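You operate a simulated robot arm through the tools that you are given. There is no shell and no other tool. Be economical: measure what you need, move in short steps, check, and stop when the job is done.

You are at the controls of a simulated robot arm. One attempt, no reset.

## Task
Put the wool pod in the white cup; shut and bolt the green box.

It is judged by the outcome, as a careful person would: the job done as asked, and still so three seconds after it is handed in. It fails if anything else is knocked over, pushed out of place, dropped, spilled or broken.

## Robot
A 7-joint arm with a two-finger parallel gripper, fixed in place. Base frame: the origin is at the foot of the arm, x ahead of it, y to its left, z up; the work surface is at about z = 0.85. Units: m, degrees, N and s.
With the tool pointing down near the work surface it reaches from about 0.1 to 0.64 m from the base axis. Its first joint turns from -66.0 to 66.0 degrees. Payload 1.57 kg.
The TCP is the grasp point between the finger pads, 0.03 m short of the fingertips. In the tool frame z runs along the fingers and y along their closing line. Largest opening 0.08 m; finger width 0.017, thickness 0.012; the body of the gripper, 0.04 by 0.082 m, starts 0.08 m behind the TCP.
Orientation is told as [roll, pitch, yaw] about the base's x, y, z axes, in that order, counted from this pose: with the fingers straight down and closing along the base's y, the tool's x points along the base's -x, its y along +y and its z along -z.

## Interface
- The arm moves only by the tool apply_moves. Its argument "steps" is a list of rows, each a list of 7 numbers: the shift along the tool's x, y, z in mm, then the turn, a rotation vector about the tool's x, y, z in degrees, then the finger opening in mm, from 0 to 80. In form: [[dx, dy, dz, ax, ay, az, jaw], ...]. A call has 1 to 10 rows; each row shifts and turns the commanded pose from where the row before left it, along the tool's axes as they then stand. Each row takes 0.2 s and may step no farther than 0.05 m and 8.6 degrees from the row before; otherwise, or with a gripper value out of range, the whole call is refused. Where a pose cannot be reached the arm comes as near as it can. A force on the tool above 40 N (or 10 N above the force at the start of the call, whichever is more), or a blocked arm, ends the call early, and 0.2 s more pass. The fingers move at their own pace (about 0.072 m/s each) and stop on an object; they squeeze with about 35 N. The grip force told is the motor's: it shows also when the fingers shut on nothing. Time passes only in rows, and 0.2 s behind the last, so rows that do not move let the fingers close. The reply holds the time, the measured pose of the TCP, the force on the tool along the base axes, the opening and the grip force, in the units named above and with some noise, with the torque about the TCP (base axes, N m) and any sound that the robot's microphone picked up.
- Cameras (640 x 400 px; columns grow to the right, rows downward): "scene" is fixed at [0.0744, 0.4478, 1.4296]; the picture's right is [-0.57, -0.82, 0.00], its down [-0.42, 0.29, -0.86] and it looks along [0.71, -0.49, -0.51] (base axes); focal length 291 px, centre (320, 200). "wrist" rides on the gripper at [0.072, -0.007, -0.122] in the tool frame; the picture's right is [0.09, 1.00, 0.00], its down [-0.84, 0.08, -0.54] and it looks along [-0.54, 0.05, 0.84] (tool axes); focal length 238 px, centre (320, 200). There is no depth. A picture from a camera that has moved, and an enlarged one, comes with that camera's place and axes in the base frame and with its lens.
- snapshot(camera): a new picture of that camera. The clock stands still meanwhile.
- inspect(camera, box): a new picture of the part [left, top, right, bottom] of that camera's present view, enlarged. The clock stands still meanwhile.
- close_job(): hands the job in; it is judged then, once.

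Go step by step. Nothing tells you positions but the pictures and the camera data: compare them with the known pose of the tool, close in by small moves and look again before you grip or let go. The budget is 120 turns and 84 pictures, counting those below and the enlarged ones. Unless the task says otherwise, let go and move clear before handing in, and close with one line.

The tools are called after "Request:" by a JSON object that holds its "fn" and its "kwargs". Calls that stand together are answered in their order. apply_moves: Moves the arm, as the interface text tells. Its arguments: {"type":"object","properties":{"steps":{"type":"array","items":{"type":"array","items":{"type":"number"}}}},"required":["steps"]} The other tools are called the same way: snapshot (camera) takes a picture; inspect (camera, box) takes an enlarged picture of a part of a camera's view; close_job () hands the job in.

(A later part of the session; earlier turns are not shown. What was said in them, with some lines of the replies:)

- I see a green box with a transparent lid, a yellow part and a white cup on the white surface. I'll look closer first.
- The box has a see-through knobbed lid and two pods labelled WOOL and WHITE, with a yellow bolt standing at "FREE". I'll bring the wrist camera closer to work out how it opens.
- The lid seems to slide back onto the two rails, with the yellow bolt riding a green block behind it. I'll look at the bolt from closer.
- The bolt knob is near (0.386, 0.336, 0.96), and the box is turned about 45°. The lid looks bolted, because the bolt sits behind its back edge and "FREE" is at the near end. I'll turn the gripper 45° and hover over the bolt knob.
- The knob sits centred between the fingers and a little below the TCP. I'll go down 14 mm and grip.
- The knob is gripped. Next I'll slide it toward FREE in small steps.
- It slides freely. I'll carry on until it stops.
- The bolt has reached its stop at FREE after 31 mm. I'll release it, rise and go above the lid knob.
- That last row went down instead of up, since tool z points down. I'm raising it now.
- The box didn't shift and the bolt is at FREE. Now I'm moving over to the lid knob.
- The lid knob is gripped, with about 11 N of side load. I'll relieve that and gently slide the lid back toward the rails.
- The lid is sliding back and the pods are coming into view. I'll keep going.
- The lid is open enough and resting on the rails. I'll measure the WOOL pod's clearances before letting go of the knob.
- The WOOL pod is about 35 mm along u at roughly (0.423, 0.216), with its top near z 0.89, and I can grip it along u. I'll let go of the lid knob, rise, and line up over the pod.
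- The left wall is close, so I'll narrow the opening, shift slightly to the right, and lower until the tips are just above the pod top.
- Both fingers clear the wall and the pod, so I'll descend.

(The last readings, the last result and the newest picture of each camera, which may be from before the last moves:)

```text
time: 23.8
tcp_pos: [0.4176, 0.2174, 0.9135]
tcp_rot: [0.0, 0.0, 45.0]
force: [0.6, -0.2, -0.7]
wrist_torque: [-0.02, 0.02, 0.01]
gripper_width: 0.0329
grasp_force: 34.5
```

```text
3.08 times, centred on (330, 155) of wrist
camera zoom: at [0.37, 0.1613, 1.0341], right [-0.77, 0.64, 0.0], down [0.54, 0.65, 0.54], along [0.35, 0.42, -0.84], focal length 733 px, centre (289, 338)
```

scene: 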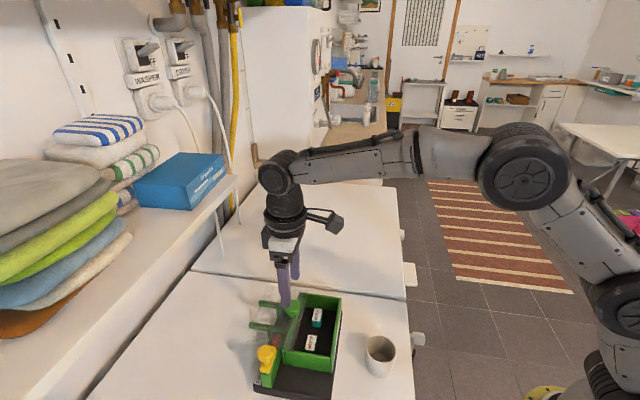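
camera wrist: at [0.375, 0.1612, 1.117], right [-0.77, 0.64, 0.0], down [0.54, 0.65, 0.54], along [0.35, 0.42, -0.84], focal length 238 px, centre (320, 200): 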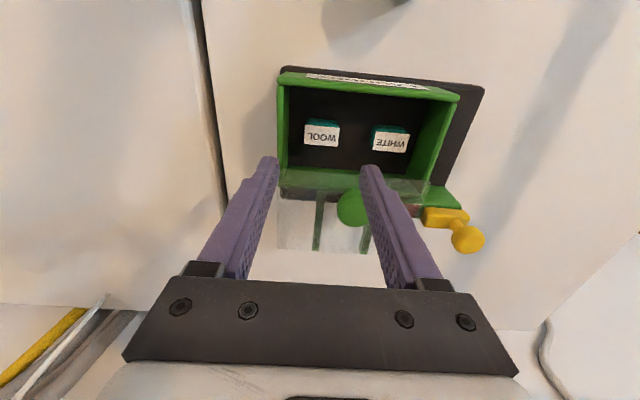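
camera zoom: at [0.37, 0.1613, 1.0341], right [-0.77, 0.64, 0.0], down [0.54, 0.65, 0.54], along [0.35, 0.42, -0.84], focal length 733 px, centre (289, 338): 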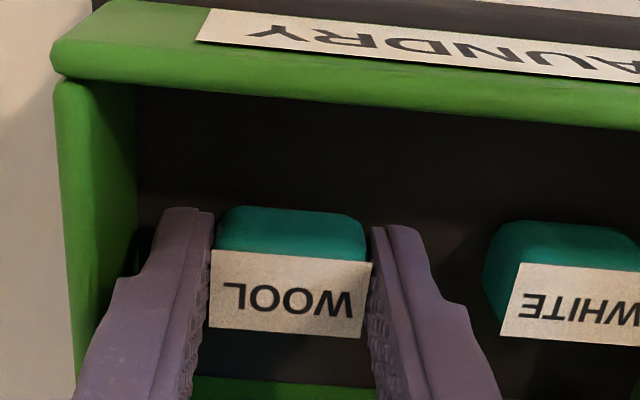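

The pod is held. I'll lift it straight up and carry it over to the cup, near (0.282, 0.162) with its rim around z 0.90.

Request:
{"fn": "apply_moves", "kwargs": {"steps": [[0, 0, -25, 0, 0, 0, 25], [0, 0, -30, 0, 0, 0, 25], [0, 0, -30, 0, 0, 0, 25], [0, 0, -30, 0, 0, 0, 25], [27, 11, 0, 0, 0, 0, 25], [27, 11, 0, 0, 0, 0, 25], [27, 12, 0, 0, 0, 0, 25], [27, 12, 0, 0, 0, 0, 25], [27, 11, 0, 0, 0, 0, 25]]}}

Request:
{"fn": "snapshot", "kwargs": {"camera": "wrist"}}

Request:
{"fn": "inspect", "kwargs": {"camera": "scene", "box": [260, 260, 440, 400]}}

```text
time: 25.8
tcp_pos: [0.2812, 0.1627, 1.029]
tcp_rot: [0.1, -0.1, 45.0]
force: [-0.4, 0.0, 0.2]
wrist_torque: [-0.01, 0.01, -0.02]
gripper_width: 0.0326
grasp_force: 34.8
```

```text
39 pictures are left
camera wrist: at [0.2356, 0.1063, 1.1501], right [-0.77, 0.64, 0.0], down [0.54, 0.65, 0.54], along [0.35, 0.42, -0.84], focal length 238 px, centre (320, 200)
```

wrist: 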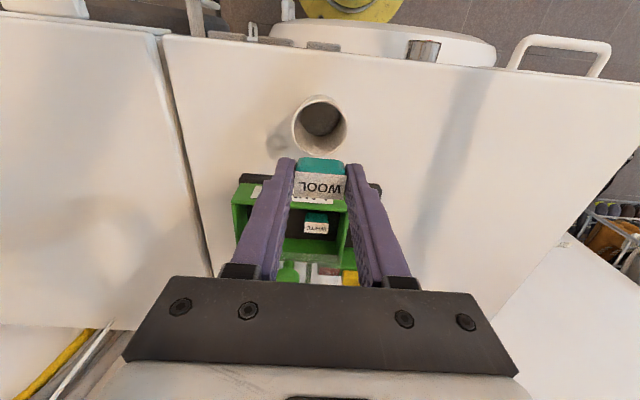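

```text
2.86 times, centred on (350, 330) of scene
camera zoom: at [0.0744, 0.4478, 1.4296], right [-0.57, -0.82, 0.0], down [-0.42, 0.29, -0.86], along [0.71, -0.49, -0.51], focal length 831 px, centre (234, -171)
```

zoom: 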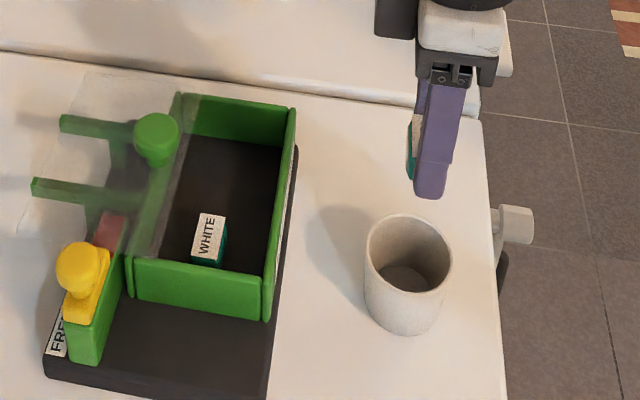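

The cup rim centre comes out near (0.280, 0.160). I'll adjust and lower.

Request:
{"fn": "apply_moves", "kwargs": {"steps": [[3, -1.5, 0, 0, 0, 0, 25], [0, 0, 25, 0, 0, 0, 25], [0, 0, 25, 0, 0, 0, 25], [0, 0, 25, 0, 0, 0, 25], [0, 0, 8, 0, 0, 0, 25]]}}

Request:
{"fn": "inspect", "kwargs": {"camera": "wrist", "box": [240, 80, 400, 220]}}

Request:
{"fn": "inspect", "kwargs": {"camera": "scene", "box": [340, 300, 430, 390]}}

```text
time: 27.0
tcp_pos: [0.28, 0.1605, 0.9463]
tcp_rot: [0.1, 0.0, 44.9]
force: [0.6, -0.4, -0.3]
wrist_torque: [0.02, 0.01, 0.02]
gripper_width: 0.0326
grasp_force: 35.1
```

```text
2.86 times, centred on (320, 150) of wrist
camera zoom: at [0.2343, 0.1038, 1.0669], right [-0.77, 0.64, 0.0], down [0.54, 0.65, 0.54], along [0.35, 0.42, -0.84], focal length 681 px, centre (320, 343)
```

zoom: 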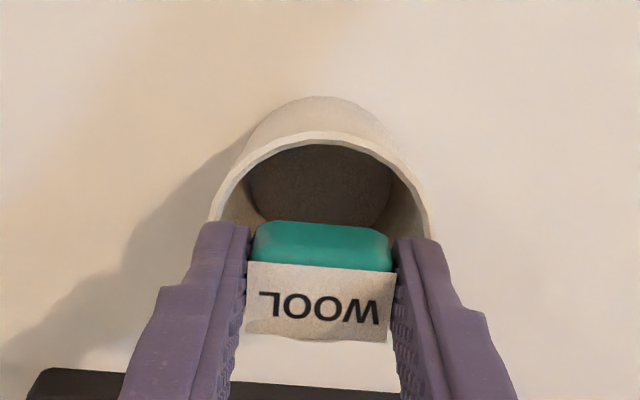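

```text
4.44 times, centred on (385, 345) of scene
camera zoom: at [0.0744, 0.4478, 1.4296], right [-0.57, -0.82, 0.0], down [-0.42, 0.29, -0.86], along [0.71, -0.49, -0.51], focal length 1292 px, centre (31, -444)
```

zoom: 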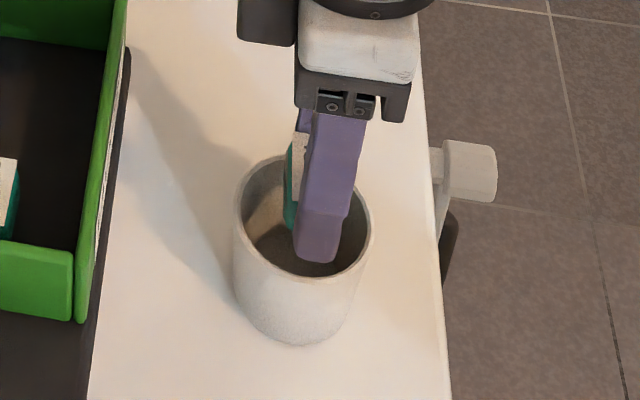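

Request:
{"fn": "apply_moves", "kwargs": {"steps": [[-2.5, 0, 3, 0, 0, 0, 25], [0, 0, 3, 0, 0, 0, 25], [0, 0, 2, 0, 0, 0, 25]]}}

Request:
{"fn": "inspect", "kwargs": {"camera": "wrist", "box": [240, 80, 400, 220]}}

Request:
{"fn": "inspect", "kwargs": {"camera": "scene", "box": [350, 310, 410, 380]}}

```text
time: 27.8
tcp_pos: [0.2819, 0.1613, 0.9369]
tcp_rot: [0.0, 0.1, 45.0]
force: [0.1, -0.3, 0.2]
wrist_torque: [-0.02, -0.01, -0.04]
gripper_width: 0.0329
grasp_force: 34.6
```

```text
2.86 times, centred on (320, 150) of wrist
camera zoom: at [0.2359, 0.1058, 1.0584], right [-0.77, 0.64, 0.0], down [0.54, 0.65, 0.54], along [0.35, 0.42, -0.84], focal length 681 px, centre (320, 343)
```

zoom: 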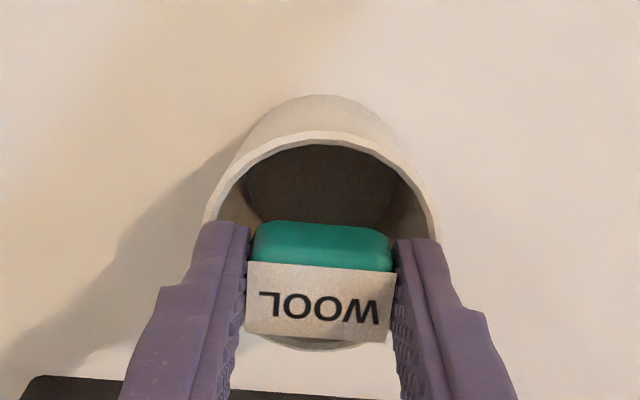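

```text
5.71 times, centred on (380, 345) of scene
camera zoom: at [0.0744, 0.4478, 1.4296], right [-0.57, -0.82, 0.0], down [-0.42, 0.29, -0.86], along [0.71, -0.49, -0.51], focal length 1662 px, centre (-23, -629)
```

zoom: 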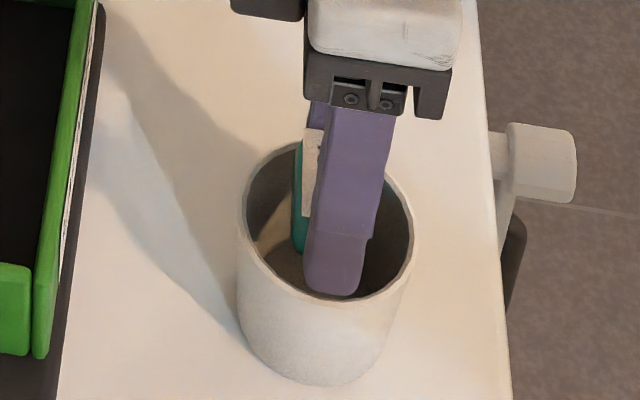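

The pod is centred over the cup, its lower part about at rim level and the fingertips just above. I'll rise 2 mm and release.

Request:
{"fn": "apply_moves", "kwargs": {"steps": [[0, 0, -2, 0, 0, 0, 33], [0, 0, 0, 0, 0, 0, 50], [0, 0, 0, 0, 0, 0, 50], [0, 0, -30, 0, 0, 0, 50], [0, 0, -40, 0, 0, 0, 50]]}}

Request:
{"fn": "snapshot", "kwargs": {"camera": "wrist"}}

Request:
{"fn": "inspect", "kwargs": {"camera": "scene", "box": [340, 300, 430, 390]}}

```text
time: 29.0
tcp_pos: [0.2831, 0.162, 1.0076]
tcp_rot: [0.1, 0.0, 45.0]
force: [0.2, -0.3, -0.4]
wrist_torque: [0.03, 0.01, -0.02]
gripper_width: 0.05
grasp_force: 0.0
```

```text
33 pictures are left
camera wrist: at [0.2376, 0.1054, 1.1304], right [-0.77, 0.64, 0.0], down [0.54, 0.65, 0.54], along [0.35, 0.42, -0.84], focal length 238 px, centre (320, 200)
```

wrist: 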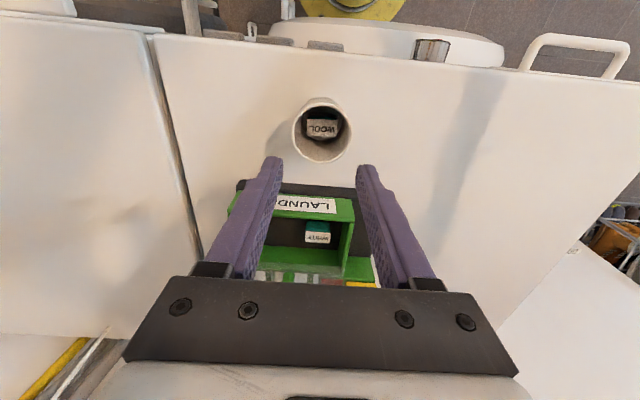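

```text
4.44 times, centred on (385, 345) of scene
camera zoom: at [0.0744, 0.4478, 1.4296], right [-0.57, -0.82, 0.0], down [-0.42, 0.29, -0.86], along [0.71, -0.49, -0.51], focal length 1292 px, centre (31, -444)
```

zoom: 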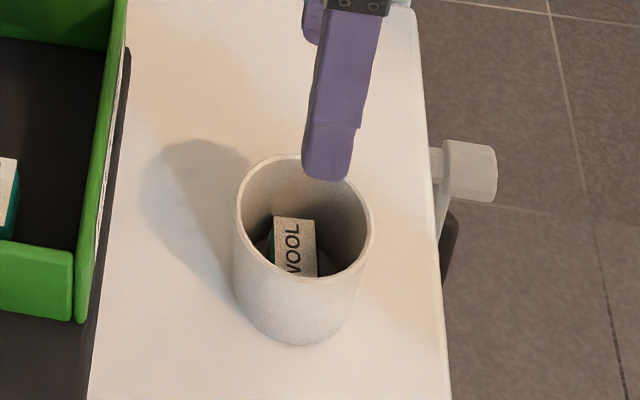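

The pod is in the cup. Back to the lid knob at about (0.4285, 0.271).

Request:
{"fn": "apply_moves", "kwargs": {"steps": [[0, 0, -20, 0, 0, 0, 60], [-36, -5, 0, 0, 0, 0, 60], [-36, -5, 0, 0, 0, 0, 60], [-36, -5, 0, 0, 0, 0, 60], [-36, -5, 0, 0, 0, 0, 60], [-36, -6, 0, 0, 0, 0, 60], [0, 0, 25, 0, 0, 0, 60]]}}

Request:
{"fn": "snapshot", "kwargs": {"camera": "wrist"}}

```text
time: 30.6
tcp_pos: [0.4295, 0.2721, 1.0034]
tcp_rot: [0.0, 0.0, 45.0]
force: [0.6, 0.6, -0.4]
wrist_torque: [0.0, -0.01, 0.01]
gripper_width: 0.0602
grasp_force: 0.0
```

```text
31 pictures are left
camera wrist: at [0.3824, 0.2156, 1.1256], right [-0.77, 0.64, 0.0], down [0.54, 0.65, 0.54], along [0.35, 0.42, -0.84], focal length 238 px, centre (320, 200)
```

wrist: 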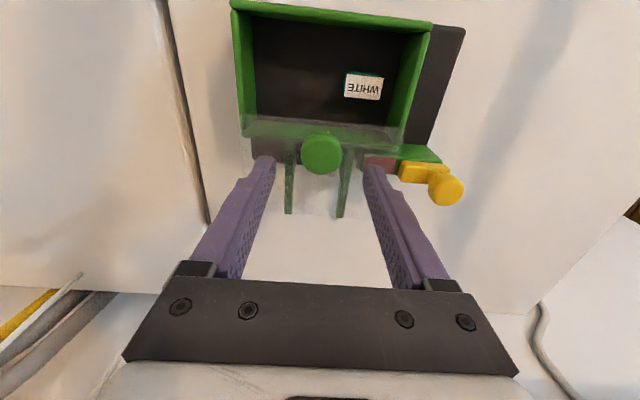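

Request:
{"fn": "apply_moves", "kwargs": {"steps": [[0, 0, 20, 0, 0, 0, 60], [0, 0, 13, 0, 0, 0, 60], [0, 0, 6, 0, 0, 0, 55], [0, 0, 0, 0, 0, 0, 25], [0, 0, 0, 0, 0, 0, 25], [0, 0, 0, 0, 0, 0, 25]]}}

```text
time: 32.0
tcp_pos: [0.4266, 0.2704, 0.964]
tcp_rot: [0.1, 0.0, 44.9]
force: [-8.6, 10.9, 0.3]
wrist_torque: [0.34, -0.06, 0.03]
gripper_width: 0.0307
grasp_force: 34.3
```

Request:
{"fn": "apply_moves", "kwargs": {"steps": [[0, 1.8, 0, 0, 0, 0, 25], [5, 0, 0, 0, 0, 0, 25], [6, 0, 0, 0, 0, 0, 25], [6, 0, 0, 0, 0, 0, 25], [6, 0, 0, 0, 0, 0, 25], [6, 0, 0, 0, 0, 0, 25], [6, 0, 0, 0, 0, 0, 25]]}}

Request:
{"fn": "snapshot", "kwargs": {"camera": "wrist"}}

```text
time: 33.6
tcp_pos: [0.4023, 0.2453, 0.965]
tcp_rot: [0.0, 0.1, 44.9]
force: [-1.0, 1.6, -0.2]
wrist_torque: [0.09, -0.11, 0.05]
gripper_width: 0.0309
grasp_force: 35.2
```

```text
30 pictures are left
camera wrist: at [0.3554, 0.1899, 1.086], right [-0.77, 0.64, 0.0], down [0.54, 0.65, 0.54], along [0.34, 0.41, -0.84], focal length 238 px, centre (320, 200)
```

wrist: 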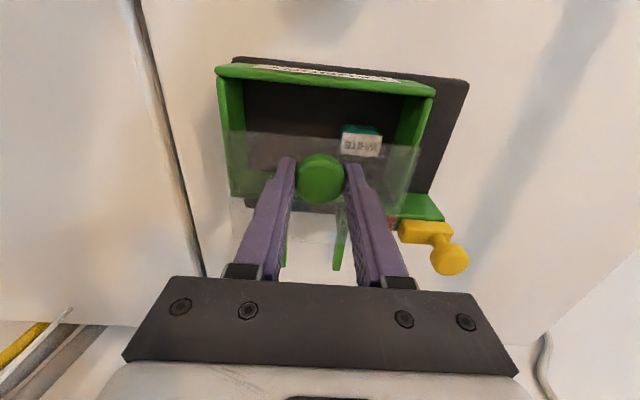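

Request:
{"fn": "apply_moves", "kwargs": {"steps": [[5, 0, 0, 0, 0, 0, 25], [6, 0, 0, 0, 0, 0, 25], [6, 0, 0, 0, 0, 0, 25], [6, 0, 0, 0, 0, 0, 25], [5, 0, 0, 0, 0, 0, 25], [4, 0, 0, 0, 0, 0, 25], [2, 0, 0, 0, 0, 0, 25]]}}

Request:
{"fn": "snapshot", "kwargs": {"camera": "wrist"}}

Request:
{"fn": "inspect", "kwargs": {"camera": "scene", "box": [230, 260, 390, 400]}}

```text
time: 35.2
tcp_pos: [0.3784, 0.222, 0.9651]
tcp_rot: [0.0, 0.0, 44.9]
force: [1.9, -2.1, 0.5]
wrist_torque: [-0.01, -0.03, -0.06]
gripper_width: 0.0311
grasp_force: 35.2
```

```text
29 pictures are left
camera wrist: at [0.3319, 0.1664, 1.086], right [-0.77, 0.64, 0.0], down [0.54, 0.65, 0.54], along [0.35, 0.42, -0.84], focal length 238 px, centre (320, 200)
```

wrist: 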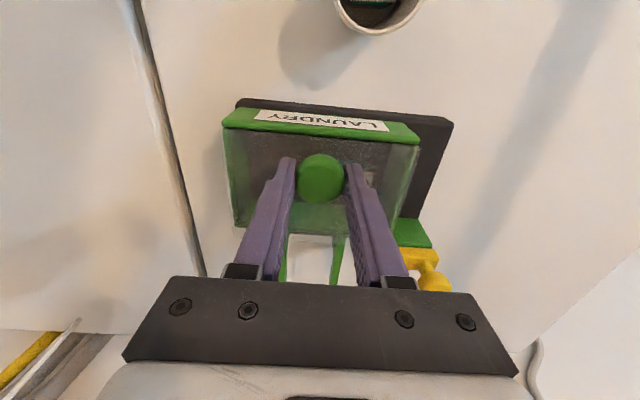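

```text
2.86 times, centred on (310, 330) of scene
camera zoom: at [0.0747, 0.4479, 1.4296], right [-0.57, -0.82, 0.0], down [-0.42, 0.29, -0.86], along [0.71, -0.49, -0.51], focal length 831 px, centre (349, -171)
```

zoom: 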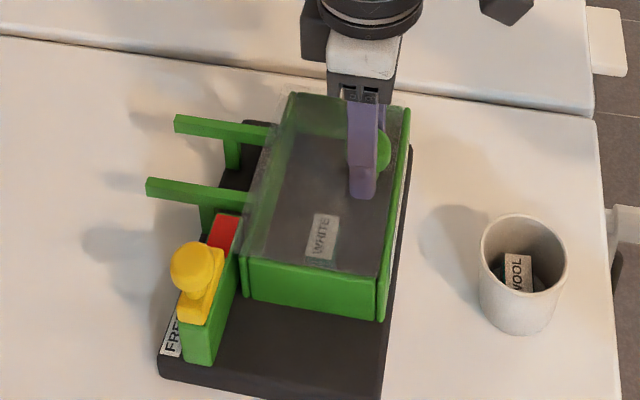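

Request:
{"fn": "apply_moves", "kwargs": {"steps": [[1.5, 0, 0, 0, 0, 0, 25], [1, 0, 0, 0, 0, 0, 25], [1, 0, 0, 0, 0, 0, 25]]}}

Request:
{"fn": "inspect", "kwargs": {"camera": "wrist", "box": [210, 80, 430, 250]}}

```text
time: 36.0
tcp_pos: [0.3754, 0.2185, 0.9639]
tcp_rot: [0.0, 0.1, 45.1]
force: [3.5, -0.7, 0.0]
wrist_torque: [0.18, -0.2, 0.01]
gripper_width: 0.0309
grasp_force: 34.8
```

```text
2.35 times, centred on (320, 165) of wrist
camera zoom: at [0.3291, 0.1637, 1.0861], right [-0.77, 0.64, 0.0], down [0.54, 0.65, 0.54], along [0.35, 0.42, -0.84], focal length 561 px, centre (320, 282)
```

zoom: 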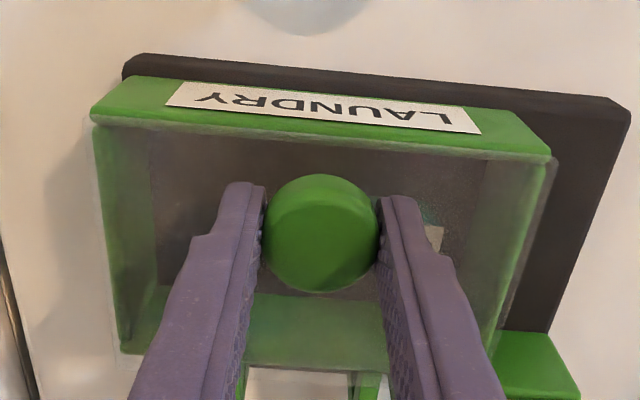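

Request:
{"fn": "apply_moves", "kwargs": {"steps": [[1, 0, 0, 0, 0, 0, 25], [1, 0, 0, 0, 0, 0, 25]]}}

Request:
{"fn": "inspect", "kwargs": {"camera": "wrist", "box": [210, 80, 430, 250]}}

```text
time: 36.6
tcp_pos: [0.3736, 0.2195, 0.9645]
tcp_rot: [-0.1, 0.0, 45.0]
force: [7.2, 3.8, -0.2]
wrist_torque: [-0.13, 0.05, -0.01]
gripper_width: 0.0308
grasp_force: 35.2
```

```text
2.35 times, centred on (320, 165) of wrist
camera zoom: at [0.3282, 0.1627, 1.0861], right [-0.77, 0.64, 0.0], down [0.54, 0.65, 0.54], along [0.35, 0.42, -0.84], focal length 561 px, centre (320, 282)
```

zoom: 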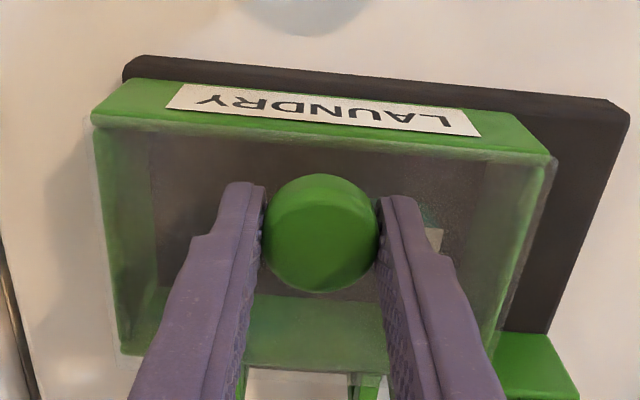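

The lid is against its closed stop with about 8 N on it. I'll relax, release, rise and go back above the bolt knob.

Request:
{"fn": "apply_moves", "kwargs": {"steps": [[-1, 0, 0, 0, 0, 0, 31], [0, 0, 0, 0, 0, 0, 50], [0, 0, 0, 0, 0, 0, 60], [0, 0, -30, 0, 0, 0, 60], [0, 0, -40, 0, 0, 0, 60], [-22, 26, 0, 0, 0, 0, 60], [-22, 26, 0, 0, 0, 0, 60], [-22, 26, 0, 0, 0, 0, 60], [-22, 26, 0, 0, 0, 0, 60]]}}

Request:
{"fn": "snapshot", "kwargs": {"camera": "wrist"}}

Request:
{"fn": "inspect", "kwargs": {"camera": "scene", "box": [230, 260, 390, 400]}}

```text
time: 38.6
tcp_pos: [0.3652, 0.3547, 1.0357]
tcp_rot: [-0.1, 0.1, 45.0]
force: [0.0, -0.5, 0.1]
wrist_torque: [-0.01, 0.01, 0.02]
gripper_width: 0.06
grasp_force: 0.1
```

```text
25 pictures are left
camera wrist: at [0.3184, 0.2985, 1.1568], right [-0.77, 0.64, 0.0], down [0.54, 0.65, 0.54], along [0.35, 0.42, -0.84], focal length 238 px, centre (320, 200)
```

wrist: 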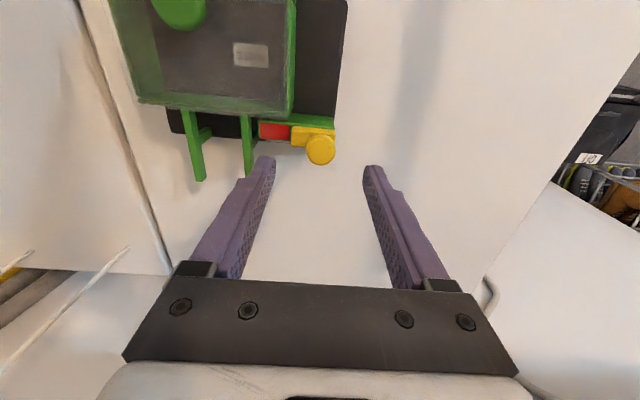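

```text
2.86 times, centred on (310, 330) of scene
camera zoom: at [0.0744, 0.4478, 1.4296], right [-0.57, -0.82, 0.0], down [-0.42, 0.29, -0.86], along [0.71, -0.49, -0.51], focal length 831 px, centre (349, -171)
```

zoom: 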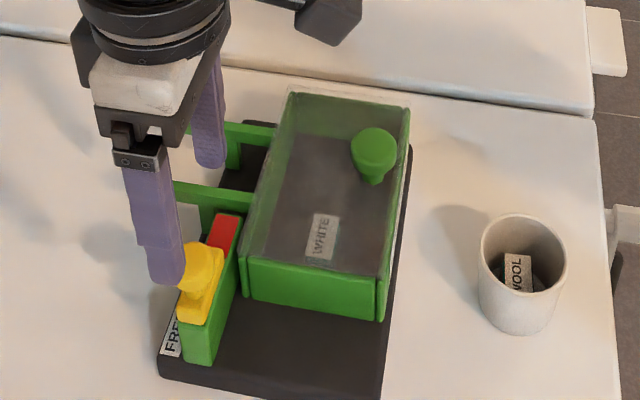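

Request:
{"fn": "apply_moves", "kwargs": {"steps": [[0, 0, 20, 0, 0, 0, 60], [0, 0, 20, 0, 0, 0, 60], [0, 0, 14, 0, 0, 0, 60], [0, 0, 7, 0, 0, 0, 50], [0, 0, 0, 0, 0, 0, 15], [0, 0, 0, 0, 0, 0, 15], [0, 0, 0, 0, 0, 0, 15]]}}

```text
time: 40.2
tcp_pos: [0.3647, 0.3544, 0.9756]
tcp_rot: [0.0, -0.1, 45.0]
force: [0.9, 0.3, 0.2]
wrist_torque: [0.07, -0.08, -0.01]
gripper_width: 0.0247
grasp_force: 35.4
```

Gripped well. Sliding the bolt back, 31 mm in the -u direction.

Request:
{"fn": "apply_moves", "kwargs": {"steps": [[0, -4, 0, 0, 0, 0, 15], [0, -5, 0, 0, 0, 0, 15], [0, -5, 0, 0, 0, 0, 15], [0, -5, 0, 0, 0, 0, 15], [0, -5, 0, 0, 0, 0, 15], [0, -3, 0, 0, 0, 0, 15]]}}

Request:
{"fn": "inspect", "kwargs": {"camera": "wrist", "box": [220, 80, 420, 220]}}

```text
time: 41.6
tcp_pos: [0.3827, 0.3361, 0.9758]
tcp_rot: [0.0, -0.1, 45.0]
force: [0.2, 0.6, 3.0]
wrist_torque: [0.36, -0.26, 0.01]
gripper_width: 0.0243
grasp_force: 35.2
```

```text
2.86 times, centred on (320, 150) of wrist
camera zoom: at [0.3363, 0.2794, 1.0961], right [-0.77, 0.64, 0.0], down [0.54, 0.65, 0.54], along [0.35, 0.42, -0.84], focal length 681 px, centre (320, 343)
```

zoom: 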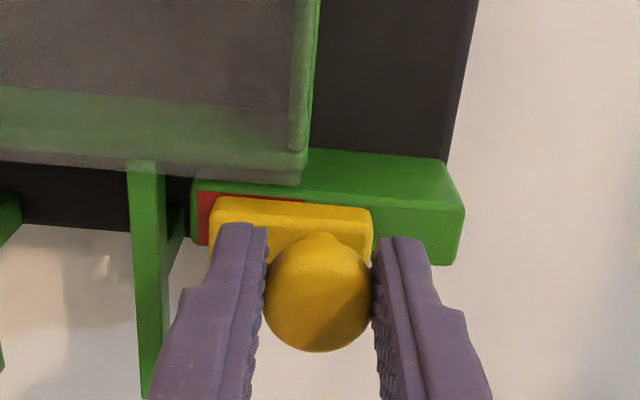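

Request:
{"fn": "apply_moves", "kwargs": {"steps": [[0, -1.5, 0, 0, 0, 0, 15], [0, -1.5, 0, 0, 0, 0, 15], [0, -1.5, 0, 0, 0, 0, 15], [0, -1, 0, 0, 0, 0, 15]]}}

Request:
{"fn": "inspect", "kwargs": {"camera": "wrist", "box": [220, 80, 420, 220]}}

```text
time: 42.6
tcp_pos: [0.3865, 0.3332, 0.9757]
tcp_rot: [0.1, -0.2, 45.1]
force: [-8.5, 7.0, 9.8]
wrist_torque: [0.43, -0.08, 0.08]
gripper_width: 0.0245
grasp_force: 35.1
```

```text
2.86 times, centred on (320, 150) of wrist
camera zoom: at [0.3391, 0.2766, 1.0961], right [-0.77, 0.64, 0.0], down [0.54, 0.65, 0.54], along [0.35, 0.42, -0.84], focal length 681 px, centre (320, 343)
```

zoom: 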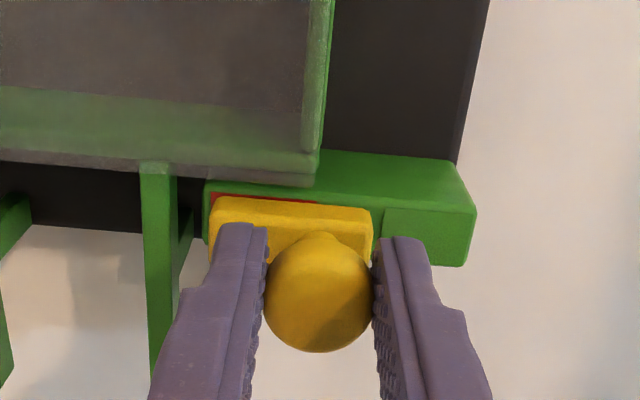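

The bolt is at its end stop and matches the starting picture. I'll relax, release, rise and check.

Request:
{"fn": "apply_moves", "kwargs": {"steps": [[0, 1, -0.5, 0, 0, 0, 24], [0, 0, 0, 0, 0, 0, 45], [0, 0, 0, 0, 0, 0, 60], [0, 0, -30, 0, 0, 0, 60], [0, 0, -45, 0, 0, 0, 60]]}}

Request:
{"fn": "inspect", "kwargs": {"camera": "wrist", "box": [200, 0, 380, 180]}}

Request:
{"fn": "inspect", "kwargs": {"camera": "scene", "box": [230, 260, 430, 400]}}

```text
time: 43.8
tcp_pos: [0.3853, 0.333, 1.0493]
tcp_rot: [0.0, -0.1, 45.0]
force: [-0.4, -0.4, -0.2]
wrist_torque: [0.01, -0.02, 0.02]
gripper_width: 0.0597
grasp_force: 0.1
```

```text
2.22 times, centred on (290, 90) of wrist
camera zoom: at [0.3392, 0.2766, 1.1704], right [-0.77, 0.64, 0.0], down [0.54, 0.65, 0.54], along [0.35, 0.42, -0.84], focal length 530 px, centre (387, 444)
```

zoom: 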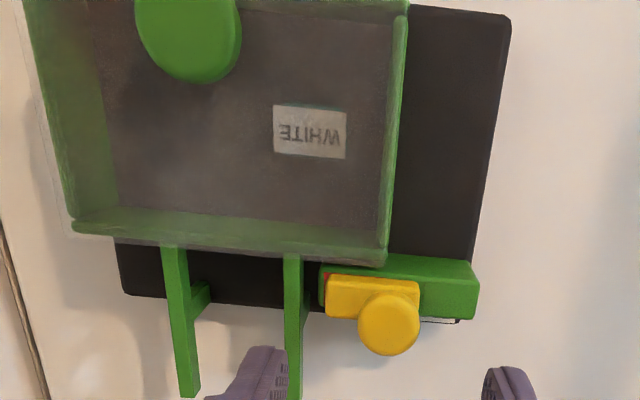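

```text
2.86 times, centred on (330, 330) of scene
camera zoom: at [0.0744, 0.4478, 1.4296], right [-0.57, -0.82, 0.0], down [-0.42, 0.29, -0.86], along [0.71, -0.49, -0.51], focal length 831 px, centre (291, -171)
```

zoom: 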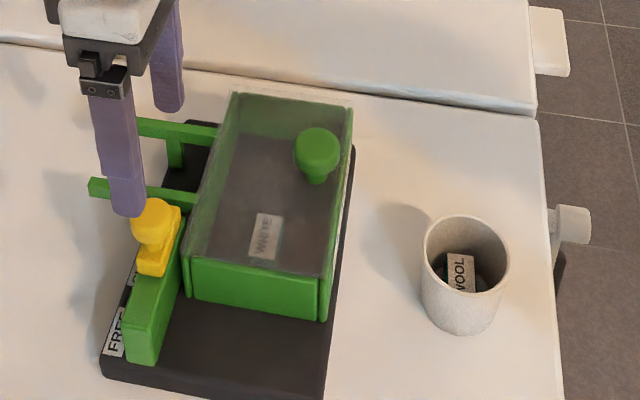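

The pod is in the cup, the lid is shut, and the bolt is in its original bolted position. I'll move clear and hand in.

Request:
{"fn": "apply_moves", "kwargs": {"steps": [[0, 0, -45, 0, 0, 0, 60], [0, 0, -45, 0, 0, 0, 60]]}}

Request:
{"fn": "inspect", "kwargs": {"camera": "scene", "box": [230, 260, 430, 400]}}

```text
time: 44.4
tcp_pos: [0.384, 0.3325, 1.1403]
tcp_rot: [0.0, 0.1, 45.0]
force: [-0.3, 0.0, 0.0]
wrist_torque: [0.02, -0.02, 0.03]
gripper_width: 0.0601
grasp_force: 0.0
```

```text
2.86 times, centred on (330, 330) of scene
camera zoom: at [0.0744, 0.4478, 1.4296], right [-0.57, -0.82, 0.0], down [-0.42, 0.29, -0.86], along [0.71, -0.49, -0.51], focal length 831 px, centre (291, -171)
```

zoom: 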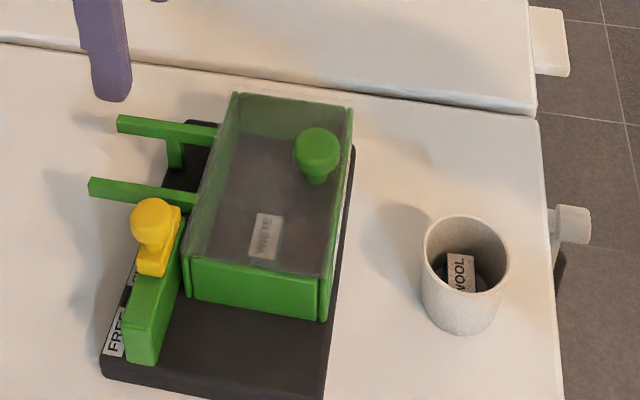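

The scene is as asked and the arm is clear, so I'm handing in.

Request:
{"fn": "close_job", "kwargs": {}}

```text
The job is handed in.
```

The wool pod is in the white cup, and the green box is shut and bolted again, with the white pod still inside. While backing off the bolt I briefly pressed down on the green box (about 16 N) by mistake; nothing shifted in the pictures.
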